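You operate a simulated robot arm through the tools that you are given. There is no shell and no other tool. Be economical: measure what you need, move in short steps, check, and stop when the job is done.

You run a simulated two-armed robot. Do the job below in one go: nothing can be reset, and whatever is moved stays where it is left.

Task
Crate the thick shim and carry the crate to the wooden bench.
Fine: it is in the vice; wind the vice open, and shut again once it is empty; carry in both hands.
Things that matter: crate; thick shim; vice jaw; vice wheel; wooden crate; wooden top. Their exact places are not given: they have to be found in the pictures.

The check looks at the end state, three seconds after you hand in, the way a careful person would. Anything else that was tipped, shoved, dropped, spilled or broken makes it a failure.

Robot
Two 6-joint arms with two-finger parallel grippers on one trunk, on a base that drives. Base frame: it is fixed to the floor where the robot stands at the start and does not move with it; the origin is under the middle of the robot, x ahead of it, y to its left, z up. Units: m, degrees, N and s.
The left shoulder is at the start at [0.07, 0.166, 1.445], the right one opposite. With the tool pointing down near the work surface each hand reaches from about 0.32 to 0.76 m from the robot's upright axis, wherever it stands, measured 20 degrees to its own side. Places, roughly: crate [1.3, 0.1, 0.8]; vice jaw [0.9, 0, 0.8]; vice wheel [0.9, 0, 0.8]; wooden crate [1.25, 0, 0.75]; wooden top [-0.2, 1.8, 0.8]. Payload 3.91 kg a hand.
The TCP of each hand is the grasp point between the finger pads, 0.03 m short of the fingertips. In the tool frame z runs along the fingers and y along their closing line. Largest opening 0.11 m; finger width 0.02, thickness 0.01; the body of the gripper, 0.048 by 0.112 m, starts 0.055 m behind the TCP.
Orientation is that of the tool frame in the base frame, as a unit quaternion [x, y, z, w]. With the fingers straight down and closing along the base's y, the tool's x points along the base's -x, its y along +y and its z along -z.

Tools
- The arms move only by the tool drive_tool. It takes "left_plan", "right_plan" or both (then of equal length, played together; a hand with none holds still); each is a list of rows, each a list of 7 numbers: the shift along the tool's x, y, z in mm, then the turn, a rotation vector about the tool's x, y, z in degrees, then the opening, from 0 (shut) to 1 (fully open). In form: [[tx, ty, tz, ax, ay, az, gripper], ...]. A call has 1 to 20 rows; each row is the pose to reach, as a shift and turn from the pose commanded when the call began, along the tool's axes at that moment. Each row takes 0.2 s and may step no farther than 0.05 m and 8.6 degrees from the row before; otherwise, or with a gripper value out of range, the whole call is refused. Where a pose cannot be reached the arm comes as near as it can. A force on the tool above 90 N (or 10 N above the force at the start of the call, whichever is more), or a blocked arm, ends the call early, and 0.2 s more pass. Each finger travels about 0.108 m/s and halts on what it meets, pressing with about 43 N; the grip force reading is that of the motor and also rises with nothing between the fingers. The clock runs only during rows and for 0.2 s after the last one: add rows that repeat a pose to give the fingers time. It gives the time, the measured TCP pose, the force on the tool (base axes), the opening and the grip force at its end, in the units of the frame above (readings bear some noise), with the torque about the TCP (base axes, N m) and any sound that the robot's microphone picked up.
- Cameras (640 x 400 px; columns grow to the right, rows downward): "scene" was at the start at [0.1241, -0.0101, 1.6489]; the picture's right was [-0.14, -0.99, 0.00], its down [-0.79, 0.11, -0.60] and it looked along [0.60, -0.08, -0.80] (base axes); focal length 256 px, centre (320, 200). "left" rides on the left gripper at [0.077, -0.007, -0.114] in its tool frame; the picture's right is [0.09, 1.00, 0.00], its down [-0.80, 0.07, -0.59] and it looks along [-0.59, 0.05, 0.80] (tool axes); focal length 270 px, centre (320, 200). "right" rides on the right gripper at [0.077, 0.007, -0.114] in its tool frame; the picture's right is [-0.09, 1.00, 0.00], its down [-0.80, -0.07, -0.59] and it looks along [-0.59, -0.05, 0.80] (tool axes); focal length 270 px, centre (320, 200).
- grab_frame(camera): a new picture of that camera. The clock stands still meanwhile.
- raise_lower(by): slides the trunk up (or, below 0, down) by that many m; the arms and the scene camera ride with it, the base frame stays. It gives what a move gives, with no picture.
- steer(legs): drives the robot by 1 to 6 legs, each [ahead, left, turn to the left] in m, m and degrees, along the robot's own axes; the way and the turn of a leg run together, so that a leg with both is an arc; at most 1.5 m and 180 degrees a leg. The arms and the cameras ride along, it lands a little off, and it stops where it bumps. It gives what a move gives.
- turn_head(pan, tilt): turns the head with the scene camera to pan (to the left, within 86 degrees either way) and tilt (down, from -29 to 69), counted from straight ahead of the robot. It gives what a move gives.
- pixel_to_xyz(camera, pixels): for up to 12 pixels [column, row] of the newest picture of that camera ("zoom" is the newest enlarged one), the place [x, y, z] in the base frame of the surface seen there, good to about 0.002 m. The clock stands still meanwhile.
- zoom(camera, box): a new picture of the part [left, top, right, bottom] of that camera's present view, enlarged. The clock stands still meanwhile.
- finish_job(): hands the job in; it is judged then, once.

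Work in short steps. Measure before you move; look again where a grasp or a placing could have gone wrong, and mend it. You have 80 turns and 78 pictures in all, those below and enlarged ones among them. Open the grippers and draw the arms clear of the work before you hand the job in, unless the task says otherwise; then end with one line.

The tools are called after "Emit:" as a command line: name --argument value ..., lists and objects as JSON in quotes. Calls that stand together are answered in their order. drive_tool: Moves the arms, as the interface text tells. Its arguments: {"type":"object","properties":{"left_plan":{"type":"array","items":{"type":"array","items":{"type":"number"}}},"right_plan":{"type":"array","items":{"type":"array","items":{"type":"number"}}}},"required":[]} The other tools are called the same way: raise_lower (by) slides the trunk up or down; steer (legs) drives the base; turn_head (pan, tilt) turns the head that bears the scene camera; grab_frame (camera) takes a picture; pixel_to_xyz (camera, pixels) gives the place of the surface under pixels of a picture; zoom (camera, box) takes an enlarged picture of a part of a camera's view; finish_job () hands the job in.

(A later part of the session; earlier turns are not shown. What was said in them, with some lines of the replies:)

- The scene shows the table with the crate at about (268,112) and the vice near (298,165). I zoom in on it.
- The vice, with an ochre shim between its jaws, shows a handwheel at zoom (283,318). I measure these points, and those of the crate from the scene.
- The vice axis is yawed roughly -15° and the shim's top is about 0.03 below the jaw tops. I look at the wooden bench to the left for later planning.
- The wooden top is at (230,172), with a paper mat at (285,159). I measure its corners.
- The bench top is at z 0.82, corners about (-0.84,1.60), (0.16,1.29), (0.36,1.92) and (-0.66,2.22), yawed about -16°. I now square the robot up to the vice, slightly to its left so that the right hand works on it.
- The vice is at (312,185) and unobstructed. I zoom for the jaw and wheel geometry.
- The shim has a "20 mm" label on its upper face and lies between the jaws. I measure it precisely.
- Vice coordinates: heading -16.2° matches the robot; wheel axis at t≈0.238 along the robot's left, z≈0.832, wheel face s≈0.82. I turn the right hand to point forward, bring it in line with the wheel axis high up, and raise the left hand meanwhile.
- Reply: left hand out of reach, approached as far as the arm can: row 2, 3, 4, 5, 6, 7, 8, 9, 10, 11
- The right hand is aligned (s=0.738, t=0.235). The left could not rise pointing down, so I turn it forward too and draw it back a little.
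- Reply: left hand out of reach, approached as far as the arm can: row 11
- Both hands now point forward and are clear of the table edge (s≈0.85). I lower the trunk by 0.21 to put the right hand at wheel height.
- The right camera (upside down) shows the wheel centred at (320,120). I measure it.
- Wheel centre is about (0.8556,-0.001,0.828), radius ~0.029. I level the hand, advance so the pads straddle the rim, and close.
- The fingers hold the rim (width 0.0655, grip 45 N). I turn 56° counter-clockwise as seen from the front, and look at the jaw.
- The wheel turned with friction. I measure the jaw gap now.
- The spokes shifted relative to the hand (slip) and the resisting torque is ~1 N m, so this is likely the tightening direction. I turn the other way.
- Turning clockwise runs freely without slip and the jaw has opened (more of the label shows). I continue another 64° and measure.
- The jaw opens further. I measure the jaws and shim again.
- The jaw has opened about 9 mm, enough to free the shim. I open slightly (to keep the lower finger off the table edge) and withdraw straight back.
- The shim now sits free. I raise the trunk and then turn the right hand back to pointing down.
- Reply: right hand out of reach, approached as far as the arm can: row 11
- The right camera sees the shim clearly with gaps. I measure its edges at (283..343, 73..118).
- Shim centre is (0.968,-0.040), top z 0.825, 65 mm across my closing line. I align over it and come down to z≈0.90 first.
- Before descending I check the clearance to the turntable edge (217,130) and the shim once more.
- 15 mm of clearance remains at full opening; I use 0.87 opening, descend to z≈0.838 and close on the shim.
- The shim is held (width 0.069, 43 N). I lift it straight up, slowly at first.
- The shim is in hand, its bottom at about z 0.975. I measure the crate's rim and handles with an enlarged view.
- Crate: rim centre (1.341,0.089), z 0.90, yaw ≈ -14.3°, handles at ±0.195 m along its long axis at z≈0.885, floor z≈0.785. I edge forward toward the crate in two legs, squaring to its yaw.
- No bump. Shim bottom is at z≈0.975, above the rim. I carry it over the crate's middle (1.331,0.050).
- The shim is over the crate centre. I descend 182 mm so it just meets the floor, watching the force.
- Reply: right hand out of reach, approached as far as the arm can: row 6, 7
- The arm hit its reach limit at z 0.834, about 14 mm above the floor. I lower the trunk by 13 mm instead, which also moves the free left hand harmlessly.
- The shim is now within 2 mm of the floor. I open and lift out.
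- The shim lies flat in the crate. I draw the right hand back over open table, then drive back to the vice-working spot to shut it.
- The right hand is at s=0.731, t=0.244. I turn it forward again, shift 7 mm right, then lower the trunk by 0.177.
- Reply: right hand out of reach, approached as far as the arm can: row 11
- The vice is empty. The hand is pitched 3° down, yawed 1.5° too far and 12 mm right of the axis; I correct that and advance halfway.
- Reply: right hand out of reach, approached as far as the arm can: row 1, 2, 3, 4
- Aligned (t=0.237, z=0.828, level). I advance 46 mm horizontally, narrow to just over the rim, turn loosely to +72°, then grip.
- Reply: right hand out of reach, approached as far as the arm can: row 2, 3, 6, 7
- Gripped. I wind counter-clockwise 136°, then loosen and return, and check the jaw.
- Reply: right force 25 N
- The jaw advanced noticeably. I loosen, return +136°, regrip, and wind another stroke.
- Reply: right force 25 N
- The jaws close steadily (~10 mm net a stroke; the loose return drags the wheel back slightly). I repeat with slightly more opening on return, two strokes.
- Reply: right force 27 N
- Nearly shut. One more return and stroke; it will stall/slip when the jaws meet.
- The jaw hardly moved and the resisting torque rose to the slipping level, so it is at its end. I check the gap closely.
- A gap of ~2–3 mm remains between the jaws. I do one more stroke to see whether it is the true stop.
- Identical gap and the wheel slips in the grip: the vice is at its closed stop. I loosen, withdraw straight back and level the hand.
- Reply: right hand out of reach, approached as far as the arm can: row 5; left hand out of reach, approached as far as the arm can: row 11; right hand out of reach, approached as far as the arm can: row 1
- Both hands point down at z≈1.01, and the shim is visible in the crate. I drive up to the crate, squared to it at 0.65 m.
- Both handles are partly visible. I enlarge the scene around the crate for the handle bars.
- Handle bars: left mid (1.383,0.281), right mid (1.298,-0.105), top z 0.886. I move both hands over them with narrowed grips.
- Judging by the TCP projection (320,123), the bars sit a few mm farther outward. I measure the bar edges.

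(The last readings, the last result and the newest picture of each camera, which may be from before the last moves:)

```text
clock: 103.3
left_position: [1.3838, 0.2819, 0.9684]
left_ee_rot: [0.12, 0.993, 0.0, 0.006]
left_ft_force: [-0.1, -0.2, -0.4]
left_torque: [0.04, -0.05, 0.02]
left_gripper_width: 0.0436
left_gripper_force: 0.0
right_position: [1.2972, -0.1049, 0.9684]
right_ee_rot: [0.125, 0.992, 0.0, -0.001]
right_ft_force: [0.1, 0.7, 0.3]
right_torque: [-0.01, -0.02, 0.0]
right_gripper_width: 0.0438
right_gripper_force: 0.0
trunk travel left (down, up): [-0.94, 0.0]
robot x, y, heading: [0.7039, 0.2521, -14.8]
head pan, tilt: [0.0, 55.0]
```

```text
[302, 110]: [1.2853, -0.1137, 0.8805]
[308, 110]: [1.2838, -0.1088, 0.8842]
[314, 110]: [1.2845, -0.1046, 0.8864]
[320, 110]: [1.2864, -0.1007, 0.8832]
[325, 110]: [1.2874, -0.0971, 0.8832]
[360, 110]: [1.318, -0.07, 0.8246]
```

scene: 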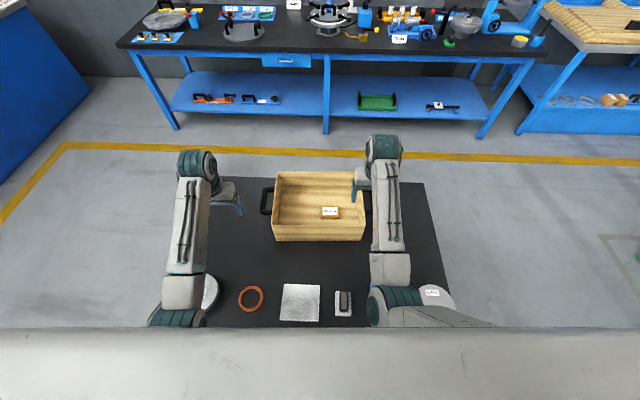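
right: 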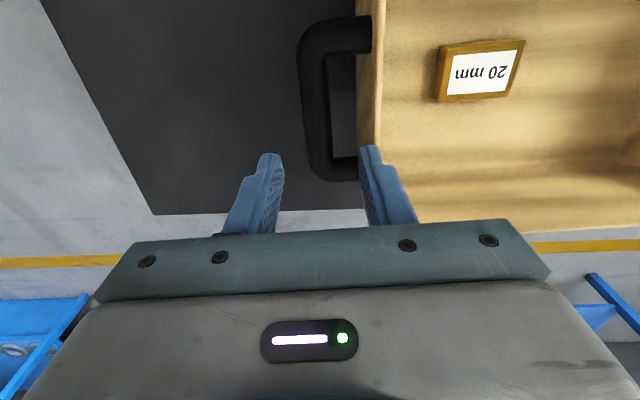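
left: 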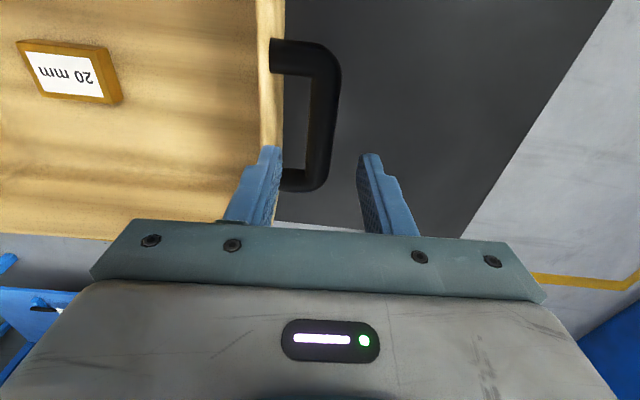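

Bar centres are 3.5 mm outward of each TCP. I correct this, descend 91 mm with both, and close on the bars.

Emit:
drive_tool --left_plan '[[0, 4, 0, 0, 0, 0, 0.4], [0, 4, 30, 0, 0, 0, 0.4], [0, 4, 60, 0, 0, 0, 0.4], [0, 4, 80, 0, 0, 0, 0.4], [0, 4, 91, 0, 0, 0, 0.4], [0, 4, 91, 0, 0, 0, 0.4], [0, 4, 91, 0, 0, 0, 0.2], [0, 4, 91, 0, 0, 0, 0.05], [0, 4, 91, 0, 0, 0, 0.05]]' --right_plan '[[0, -4, 0, 0, 0, 0, 0.4], [0, -4, 30, 0, 0, 0, 0.4], [0, -4, 60, 0, 0, 0, 0.4], [0, -4, 80, 0, 0, 0, 0.4], [0, -4, 91, 0, 0, 0, 0.4], [0, -4, 91, 0, 0, 0, 0.4], [0, -4, 91, 0, 0, 0, 0.2], [0, -4, 91, 0, 0, 0, 0.05], [0, -4, 91, 0, 0, 0, 0.05]]'

Emit:
grab_frame --camera "scene"

```text
clock: 105.3
left_position: [1.3839, 0.2833, 0.88]
left_ee_rot: [0.121, 0.993, -0.001, 0.005]
left_ft_force: [-7.6, -27.7, 0.3]
left_torque: [-0.09, -0.45, -0.94]
left_gripper_width: 0.0221
left_gripper_force: 43.3
right_position: [1.2978, -0.1069, 0.8771]
right_ee_rot: [0.125, 0.992, 0.001, 0.0]
right_ft_force: [8.7, 27.7, -1.1]
right_torque: [-0.46, -0.37, -0.1]
right_gripper_width: 0.0219
right_gripper_force: 43.4
trunk travel left (down, up): [-0.94, 0.0]
robot x, y, heading: [0.7042, 0.2464, -14.5]
head pan, tilt: [0.0, 55.0]
```

```text
25 pictures are left
```

scene: 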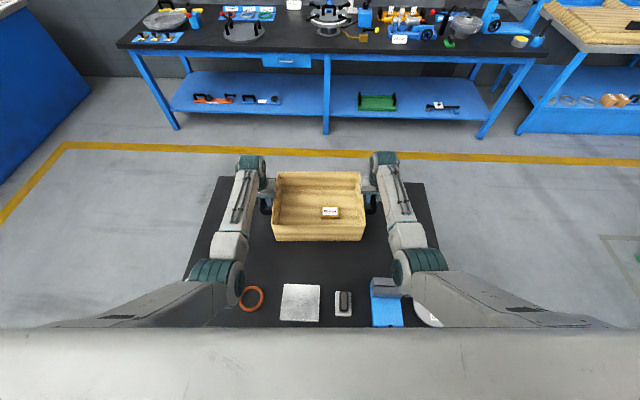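

Both bars are gripped (0.022). The hands pull outward at 28 N each, so I ease them 2.5 mm inward and lift 30 mm together.

Emit:
drive_tool --left_plan '[[0, -2, 0, 0, 0, 0, 0.05], [0, -2.5, -5, 0, 0, 0, 0.05], [0, -2.5, -12, 0, 0, 0, 0.05], [0, -2.5, -20, 0, 0, 0, 0.05], [0, -2.5, -30, 0, 0, 0, 0.05]]' --right_plan '[[0, 2, 0, 0, 0, 0, 0.05], [0, 2.5, -5, 0, 0, 0, 0.05], [0, 2.5, -12, 0, 0, 0, 0.05], [0, 2.5, -20, 0, 0, 0, 0.05], [0, 2.5, -30, 0, 0, 0, 0.05]]'

Emit:
grab_frame --camera "scene"

```text
clock: 106.5
left_position: [1.3848, 0.2842, 0.9078]
left_ee_rot: [0.119, 0.993, 0.0, 0.006]
left_ft_force: [-5.9, -17.0, -5.5]
left_torque: [0.01, 0.29, -0.65]
left_gripper_width: 0.0219
left_gripper_force: 43.6
right_position: [1.2978, -0.1068, 0.9064]
right_ee_rot: [0.126, 0.992, 0.0, -0.001]
right_ft_force: [5.2, 17.5, -5.3]
right_torque: [0.03, -0.36, 0.23]
right_gripper_width: 0.0218
right_gripper_force: 43.2
trunk travel left (down, up): [-0.94, 0.0]
robot x, y, heading: [0.7031, 0.2484, -14.5]
head pan, tilt: [0.0, 55.0]
```

```text
24 pictures are left
```

scene: 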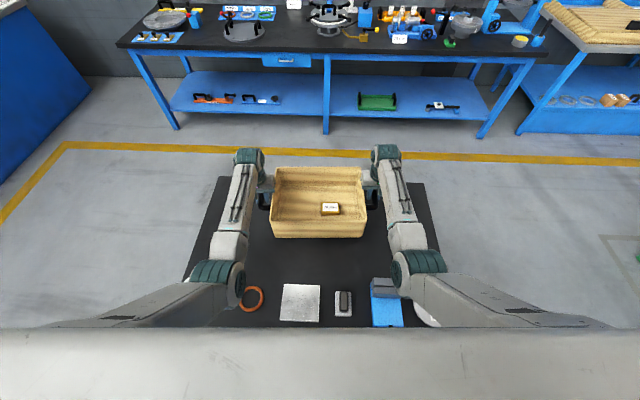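

The crate lifted level (about 1.1 kg). I lift 90 mm more so its bottom clears the vice jaws.

Emit:
drive_tool --left_plan '[[0, -1, -10, 0, 0, 0, 0.05], [0, -2, -25, 0, 0, 0, 0.05], [0, -2, -40, 0, 0, 0, 0.05], [0, -2, -55, 0, 0, 0, 0.05], [0, -2, -70, 0, 0, 0, 0.05], [0, -2, -85, 0, 0, 0, 0.05], [0, -2, -95, 0, 0, 0, 0.05]]' --right_plan '[[0, 1, -10, 0, 0, 0, 0.05], [0, 2, -25, 0, 0, 0, 0.05], [0, 2, -40, 0, 0, 0, 0.05], [0, 2, -55, 0, 0, 0, 0.05], [0, 2, -70, 0, 0, 0, 0.05], [0, 2, -85, 0, 0, 0, 0.05], [0, 2, -95, 0, 0, 0, 0.05]]'

Emit:
grab_frame --camera "scene"

```text
clock: 108.1
left_position: [1.3839, 0.2837, 1.0038]
left_ee_rot: [0.119, 0.993, 0.002, 0.005]
left_ft_force: [3.9, 25.3, -4.7]
left_torque: [-0.17, -0.31, -1.01]
left_gripper_width: 0.0222
left_gripper_force: 42.8
right_position: [1.2971, -0.1066, 1.001]
right_ee_rot: [0.126, 0.992, -0.002, 0.0]
right_ft_force: [-4.1, -26.0, -5.3]
right_torque: [0.3, 0.31, 0.14]
right_gripper_width: 0.0221
right_gripper_force: 43.0
trunk travel left (down, up): [-0.94, 0.0]
robot x, y, heading: [0.6983, 0.2495, -14.4]
head pan, tilt: [0.0, 55.0]
```

```text
23 pictures are left
```

scene: 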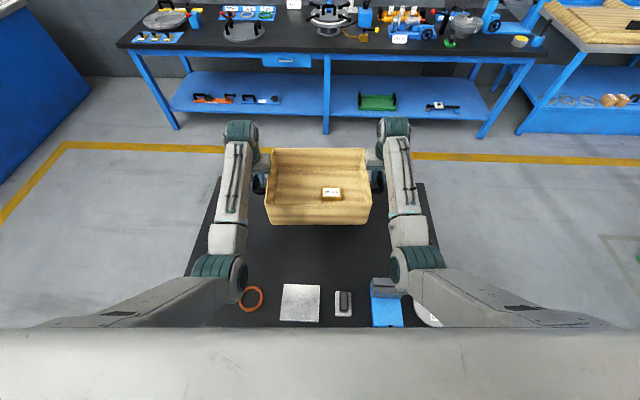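

The crate hangs level at bottom z≈0.90, above everything on the table. I back straight away from the table.

Emit:
steer --legs '[[-0.45, 0, 0], [-0.4, 0, 0]]'

Emit:
grab_frame --camera "scene"

```text
clock: 112.8
left_position: [0.5738, 0.496, 1.0014]
left_ee_rot: [0.119, 0.993, 0.001, 0.004]
left_ft_force: [5.4, 33.0, -5.5]
left_torque: [-0.03, 0.1, -0.88]
left_gripper_width: 0.022
left_gripper_force: 42.8
right_position: [0.4892, 0.1044, 1.0001]
right_ee_rot: [0.124, 0.992, -0.001, -0.002]
right_ft_force: [-6.0, -32.4, -6.7]
right_torque: [-0.02, -0.05, 0.26]
right_gripper_width: 0.0218
right_gripper_force: 43.6
trunk travel left (down, up): [-0.94, 0.0]
robot x, y, heading: [-0.1092, 0.4586, -14.2]
head pan, tilt: [0.0, 55.0]
```

```text
22 pictures are left
```

scene: 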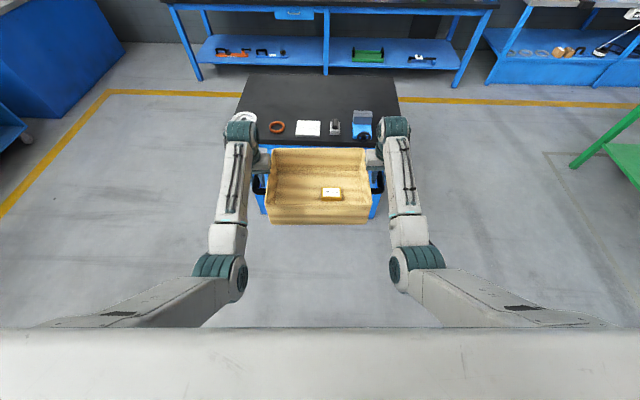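

Clear of the table, crate steady. I ease the 32 N squeeze a little, then turn left in place toward the bench and slide left.

Emit:
drive_tool --left_plan '[[0, 1.5, 0, 0, 0, 0, 0.05], [0, 1.5, 0, 0, 0, 0, 0.05]]' --right_plan '[[0, -1.5, 0, 0, 0, 0, 0.05], [0, -1.5, 0, 0, 0, 0, 0.05]]'

Emit:
steer --legs '[[0, 0, 45], [0, 0, 42.2], [0, 0.5, 0]]'

Emit:
grab_frame --camera "scene"

```text
clock: 113.5
left_position: [0.5738, 0.4964, 1.0038]
left_ee_rot: [0.118, 0.993, 0.0, 0.005]
left_ft_force: [-5.6, -12.9, -5.0]
left_torque: [0.0, -0.01, -1.05]
left_gripper_width: 0.022
left_gripper_force: 42.9
right_position: [0.4885, 0.1037, 1.0004]
right_ee_rot: [0.124, 0.992, 0.0, 0.0]
right_ft_force: [5.1, 12.9, -5.2]
right_torque: [0.06, -0.01, 0.04]
right_gripper_width: 0.0221
right_gripper_force: 43.5
trunk travel left (down, up): [-0.94, 0.0]
robot x, y, heading: [-0.1121, 0.4589, -14.1]
head pan, tilt: [0.0, 55.0]
```

```text
clock: 120.5
left_position: [-0.6035, 1.2799, 1.0031]
left_ee_rot: [-0.607, 0.795, 0.005, 0.004]
left_ft_force: [28.6, -8.0, -5.4]
left_torque: [0.06, -0.15, -0.85]
left_gripper_width: 0.0219
left_gripper_force: 42.8
right_position: [-0.2138, 1.1835, 1.0009]
right_ee_rot: [-0.602, 0.798, 0.0, -0.001]
right_ft_force: [-27.6, 9.8, -5.4]
right_torque: [0.0, 0.25, 0.16]
right_gripper_width: 0.0222
right_gripper_force: 43.2
trunk travel left (down, up): [-0.94, 0.0]
robot x, y, heading: [-0.5917, 0.5974, 73.9]
head pan, tilt: [0.0, 55.0]
```

```text
21 pictures are left
```

scene: 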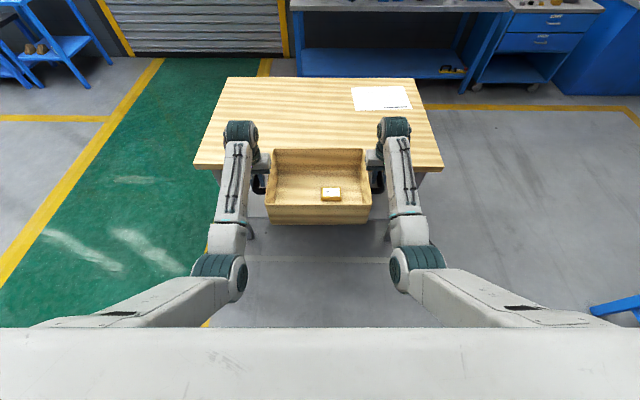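

The bench lies straight ahead, crate centre at (-0.409,1.232). I drive 0.45 ahead to bring it over (-0.28,1.66), clear of the paper.

Emit:
steer --legs '[[0.3, 0, 0], [0.15, 0, 0]]'

Emit:
grab_frame --camera "scene"

```text
clock: 123.5
left_position: [-0.4787, 1.7086, 1.0041]
left_ee_rot: [-0.606, 0.795, 0.005, 0.005]
left_ft_force: [0.2, -3.2, -5.1]
left_torque: [-0.11, 0.02, -0.87]
left_gripper_width: 0.0217
left_gripper_force: 43.3
right_position: [-0.0917, 1.6132, 1.0031]
right_ee_rot: [-0.602, 0.799, 0.0, 0.0]
right_ft_force: [-0.6, 2.3, -5.5]
right_torque: [0.15, 0.05, 0.11]
right_gripper_width: 0.022
right_gripper_force: 43.5
trunk travel left (down, up): [-0.94, 0.0]
robot x, y, heading: [-0.4643, 1.0298, 73.6]
head pan, tilt: [0.0, 55.0]
```

```text
20 pictures are left
```

scene: 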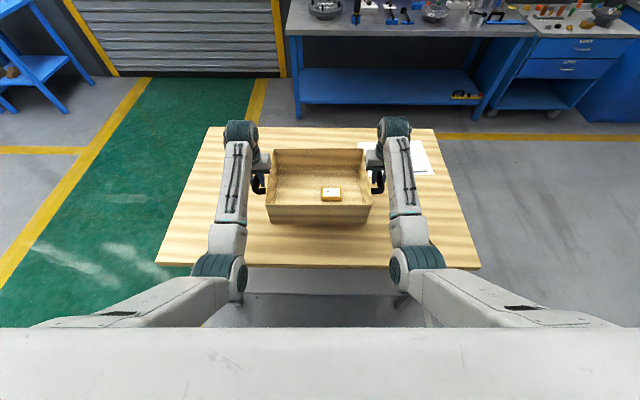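

The crate is over the bench (top z 0.821). I lower both hands 78 mm, then finish gently.

Emit:
drive_tool --left_plan '[[0, 0, 15, 0, 0, 0, 0.05], [0, 0, 30, 0, 0, 0, 0.05], [0, 0, 45, 0, 0, 0, 0.05], [0, 0, 60, 0, 0, 0, 0.05], [0, 0, 70, 0, 0, 0, 0.05], [0, 0, 78, 0, 0, 0, 0.05]]' --right_plan '[[0, 0, 15, 0, 0, 0, 0.05], [0, 0, 30, 0, 0, 0, 0.05], [0, 0, 45, 0, 0, 0, 0.05], [0, 0, 60, 0, 0, 0, 0.05], [0, 0, 70, 0, 0, 0, 0.05], [0, 0, 78, 0, 0, 0, 0.05]]'

Emit:
drive_tool --left_plan '[[0, 0, 2, 0, 0, 0, 0.05], [0, 0, 4, 0, 0, 0, 0.05], [0, 0, 5, 0, 0, 0, 0.05]]' --right_plan '[[0, 0, 2, 0, 0, 0, 0.05], [0, 0, 4, 0, 0, 0, 0.05], [0, 0, 5, 0, 0, 0, 0.05]]'

Emit:
grab_frame --camera "scene"

```text
clock: 124.9
left_position: [-0.4796, 1.7126, 0.9251]
left_ee_rot: [-0.606, 0.795, 0.002, 0.003]
left_ft_force: [-1.2, -3.0, -3.2]
left_torque: [-0.72, -0.04, -0.91]
left_gripper_width: 0.022
left_gripper_force: 42.6
right_position: [-0.09, 1.6141, 0.9241]
right_ee_rot: [-0.602, 0.798, -0.001, -0.001]
right_ft_force: [0.7, 2.8, -8.0]
right_torque: [0.6, -0.51, -0.06]
right_gripper_width: 0.0218
right_gripper_force: 43.0
trunk travel left (down, up): [-0.94, 0.0]
robot x, y, heading: [-0.4612, 1.0305, 73.8]
head pan, tilt: [0.0, 55.0]
```

```text
clock: 125.7
left_position: [-0.4784, 1.7113, 0.9202]
left_ee_rot: [-0.606, 0.795, 0.004, 0.003]
left_ft_force: [-4.2, -0.4, -5.5]
left_torque: [-0.34, 0.12, -0.85]
left_gripper_width: 0.0221
left_gripper_force: 43.7
right_position: [-0.0906, 1.6148, 0.9183]
right_ee_rot: [-0.602, 0.799, 0.0, -0.001]
right_ft_force: [4.6, 1.3, -6.3]
right_torque: [0.34, -0.03, -0.04]
right_gripper_width: 0.0217
right_gripper_force: 42.9
trunk travel left (down, up): [-0.94, 0.0]
robot x, y, heading: [-0.462, 1.0289, 73.9]
head pan, tilt: [0.0, 55.0]
```

```text
19 pictures are left
```

scene: 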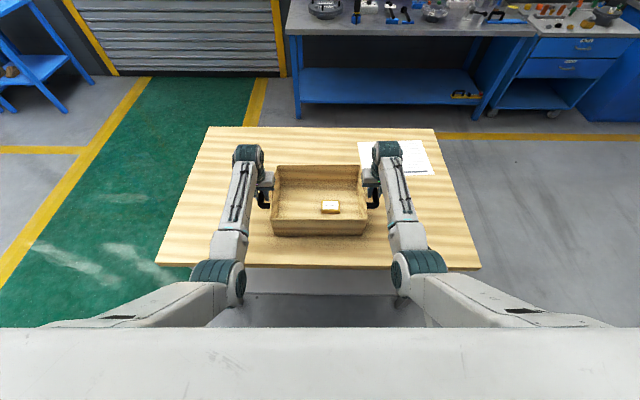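

The hands still carry the weight, so the crate is just off the surface. I lower in 1 mm rows until it rests.

Emit:
drive_tool --left_plan '[[0, 0, 1, 0, 0, 0, 0.05], [0, 0, 2, 0, 0, 0, 0.05], [0, 0, 2, 0, 0, 0, 0.05]]' --right_plan '[[0, 0, 1, 0, 0, 0, 0.05], [0, 0, 2, 0, 0, 0, 0.05], [0, 0, 2, 0, 0, 0, 0.05]]'

Emit:
drive_tool --left_plan '[[0, 0, 1, 0, 0, 0, 0.05], [0, 0, 1.5, 0, 0, 0, 0.05], [0, 0, 1.5, 0, 0, 0, 0.05]]' --right_plan '[[0, 0, 1, 0, 0, 0, 0.05], [0, 0, 1.5, 0, 0, 0, 0.05], [0, 0, 1.5, 0, 0, 0, 0.05]]'

```text
clock: 126.5
left_position: [-0.479, 1.7115, 0.9202]
left_ee_rot: [-0.606, 0.795, 0.005, 0.004]
left_ft_force: [-2.3, 0.8, 5.2]
left_torque: [-1.25, 0.42, -0.96]
left_gripper_width: 0.0219
left_gripper_force: 43.3
right_position: [-0.0903, 1.6133, 0.9168]
right_ee_rot: [-0.602, 0.798, 0.0, 0.0]
right_ft_force: [2.6, 4.7, -2.8]
right_torque: [0.32, -0.04, -0.53]
right_gripper_width: 0.0217
right_gripper_force: 42.9
trunk travel left (down, up): [-0.94, 0.0]
robot x, y, heading: [-0.4616, 1.0309, 73.9]
head pan, tilt: [0.0, 55.0]
```

```text
clock: 127.3
left_position: [-0.4787, 1.7118, 0.9178]
left_ee_rot: [-0.606, 0.795, 0.004, 0.005]
left_ft_force: [-0.6, 5.9, 12.3]
left_torque: [-1.08, 0.3, -0.79]
left_gripper_width: 0.0223
left_gripper_force: 42.8
right_position: [-0.0906, 1.6151, 0.9173]
right_ee_rot: [-0.602, 0.799, 0.002, 0.002]
right_ft_force: [6.3, 6.3, 12.7]
right_torque: [-1.11, 0.27, -0.02]
right_gripper_width: 0.0216
right_gripper_force: 42.9
trunk travel left (down, up): [-0.94, 0.0]
robot x, y, heading: [-0.4619, 1.0312, 73.8]
head pan, tilt: [0.0, 55.0]
```

The crate now rests on the bench (upward reaction on both hands). I open to 0.4 and lift both hands straight up.

Emit:
drive_tool --left_plan '[[0, 0, 0, 0, 0, 0, 0.2], [0, 0, 0, 0, 0, 0, 0.4], [0, 0, 0, 0, 0, 0, 0.4], [0, 0, -20, 0, 0, 0, 0.4], [0, 0, -40, 0, 0, 0, 0.4], [0, 0, -65, 0, 0, 0, 0.4], [0, 0, -85, 0, 0, 0, 0.4]]' --right_plan '[[0, 0, 0, 0, 0, 0, 0.2], [0, 0, 0, 0, 0, 0, 0.4], [0, 0, 0, 0, 0, 0, 0.4], [0, 0, -20, 0, 0, 0, 0.4], [0, 0, -40, 0, 0, 0, 0.4], [0, 0, -65, 0, 0, 0, 0.4], [0, 0, -85, 0, 0, 0, 0.4]]'

Emit:
grab_frame --camera "scene"

```text
clock: 128.9
left_position: [-0.479, 1.7103, 1.0026]
left_ee_rot: [-0.606, 0.796, 0.004, 0.004]
left_ft_force: [-0.6, 0.1, -0.1]
left_torque: [0.0, 0.03, -0.02]
left_gripper_width: 0.0439
left_gripper_force: 0.1
right_position: [-0.0889, 1.6131, 1.0025]
right_ee_rot: [-0.602, 0.798, 0.0, 0.0]
right_ft_force: [-0.1, -0.5, -0.5]
right_torque: [0.0, -0.01, -0.01]
right_gripper_width: 0.0439
right_gripper_force: 0.1
trunk travel left (down, up): [-0.94, 0.0]
robot x, y, heading: [-0.4614, 1.0305, 74.0]
head pan, tilt: [0.0, 55.0]
```

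```text
18 pictures are left
```

scene: 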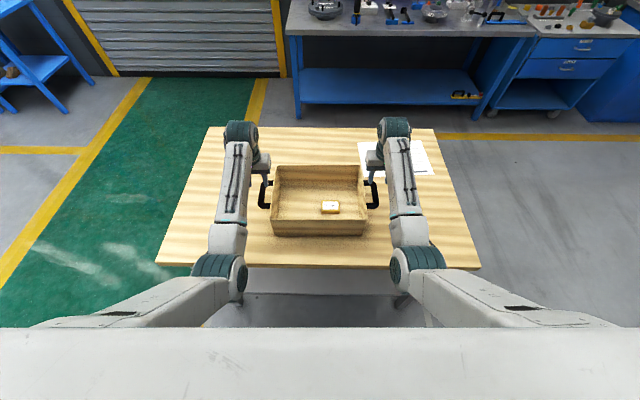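

The hands are clear and the crate stands flat with the shim inside. I back the robot off 0.45 m with the grippers open and take a last look at the bench and the vice.

Emit:
steer --legs '[[-0.45, 0, 0]]'

Emit:
drive_tool --left_plan '[[0, 0, 0, 0, 0, 0, 0.8], [0, 0, 0, 0, 0, 0, 1], [0, 0, 0, 0, 0, 0, 1]]' --right_plan '[[0, 0, 0, 0, 0, 0, 0.8], [0, 0, 0, 0, 0, 0, 1], [0, 0, 0, 0, 0, 0, 1]]'

Emit:
zoom --camera "scene" --box '[180, 60, 460, 235]'

Emit:
turn_head --pan -80 --tilt 30

Emit:
grab_frame --camera "scene"

```text
clock: 131.6
left_position: [-0.602, 1.279, 1.0033]
left_ee_rot: [-0.604, 0.797, 0.004, 0.004]
left_ft_force: [0.1, -1.1, -0.1]
left_torque: [-0.03, 0.02, 0.0]
left_gripper_width: 0.0442
left_gripper_force: 0.0
right_position: [-0.2123, 1.1793, 0.9987]
right_ee_rot: [-0.598, 0.801, -0.001, -0.001]
right_ft_force: [-0.6, 0.1, -0.7]
right_torque: [-0.02, 0.01, 0.02]
right_gripper_width: 0.0442
right_gripper_force: 0.1
trunk travel left (down, up): [-0.94, 0.0]
robot x, y, heading: [-0.5897, 0.597, 73.5]
head pan, tilt: [0.0, 55.0]
```

```text
clock: 132.4
left_position: [-0.6028, 1.2772, 1.0034]
left_ee_rot: [-0.605, 0.796, 0.004, 0.004]
left_ft_force: [-0.8, 0.7, -0.3]
left_torque: [-0.01, 0.03, 0.0]
left_gripper_width: 0.1101
left_gripper_force: 0.1
right_position: [-0.214, 1.1768, 1.0023]
right_ee_rot: [-0.599, 0.801, -0.001, 0.001]
right_ft_force: [-0.4, 1.4, -0.1]
right_torque: [0.02, -0.02, -0.03]
right_gripper_width: 0.11
right_gripper_force: 0.1
trunk travel left (down, up): [-0.94, 0.0]
robot x, y, heading: [-0.5942, 0.6013, 73.3]
head pan, tilt: [0.0, 55.0]
```

```text
2.29 times, centred on (320, 148) of scene
```

zoom: 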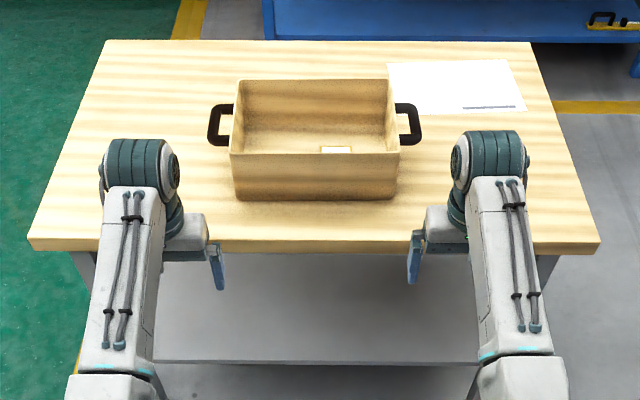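

```text
clock: 133.9
left_position: [-0.602, 1.2776, 1.0031]
left_ee_rot: [-0.604, 0.797, 0.004, 0.003]
left_ft_force: [0.0, -1.1, 0.6]
left_torque: [0.03, 0.01, -0.03]
left_gripper_width: 0.1101
left_gripper_force: 0.0
right_position: [-0.213, 1.1768, 1.001]
right_ee_rot: [-0.599, 0.801, 0.0, 0.0]
right_ft_force: [0.5, 0.8, -1.2]
right_torque: [0.0, -0.01, 0.01]
right_gripper_width: 0.1098
right_gripper_force: 0.0
trunk travel left (down, up): [-0.94, 0.0]
robot x, y, heading: [-0.5921, 0.5973, 73.5]
head pan, tilt: [-80.0, 30.0]
```

```text
16 pictures are left
```

scene: 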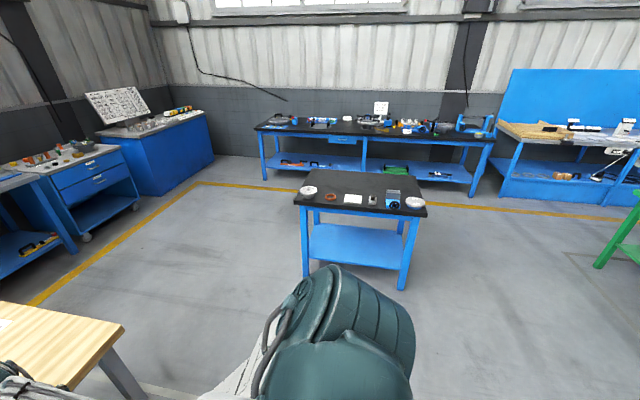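

The crate stands on the bench with the shim inside, and the table items are undisturbed. I hand the job in.

Emit:
finish_job

```text
The job is handed in.
```

The thick shim is in the crate, the crate was carried in both hands and stands on the wooden bench, and the emptied vice is wound shut to its stop with about 2–3 mm between the jaws.
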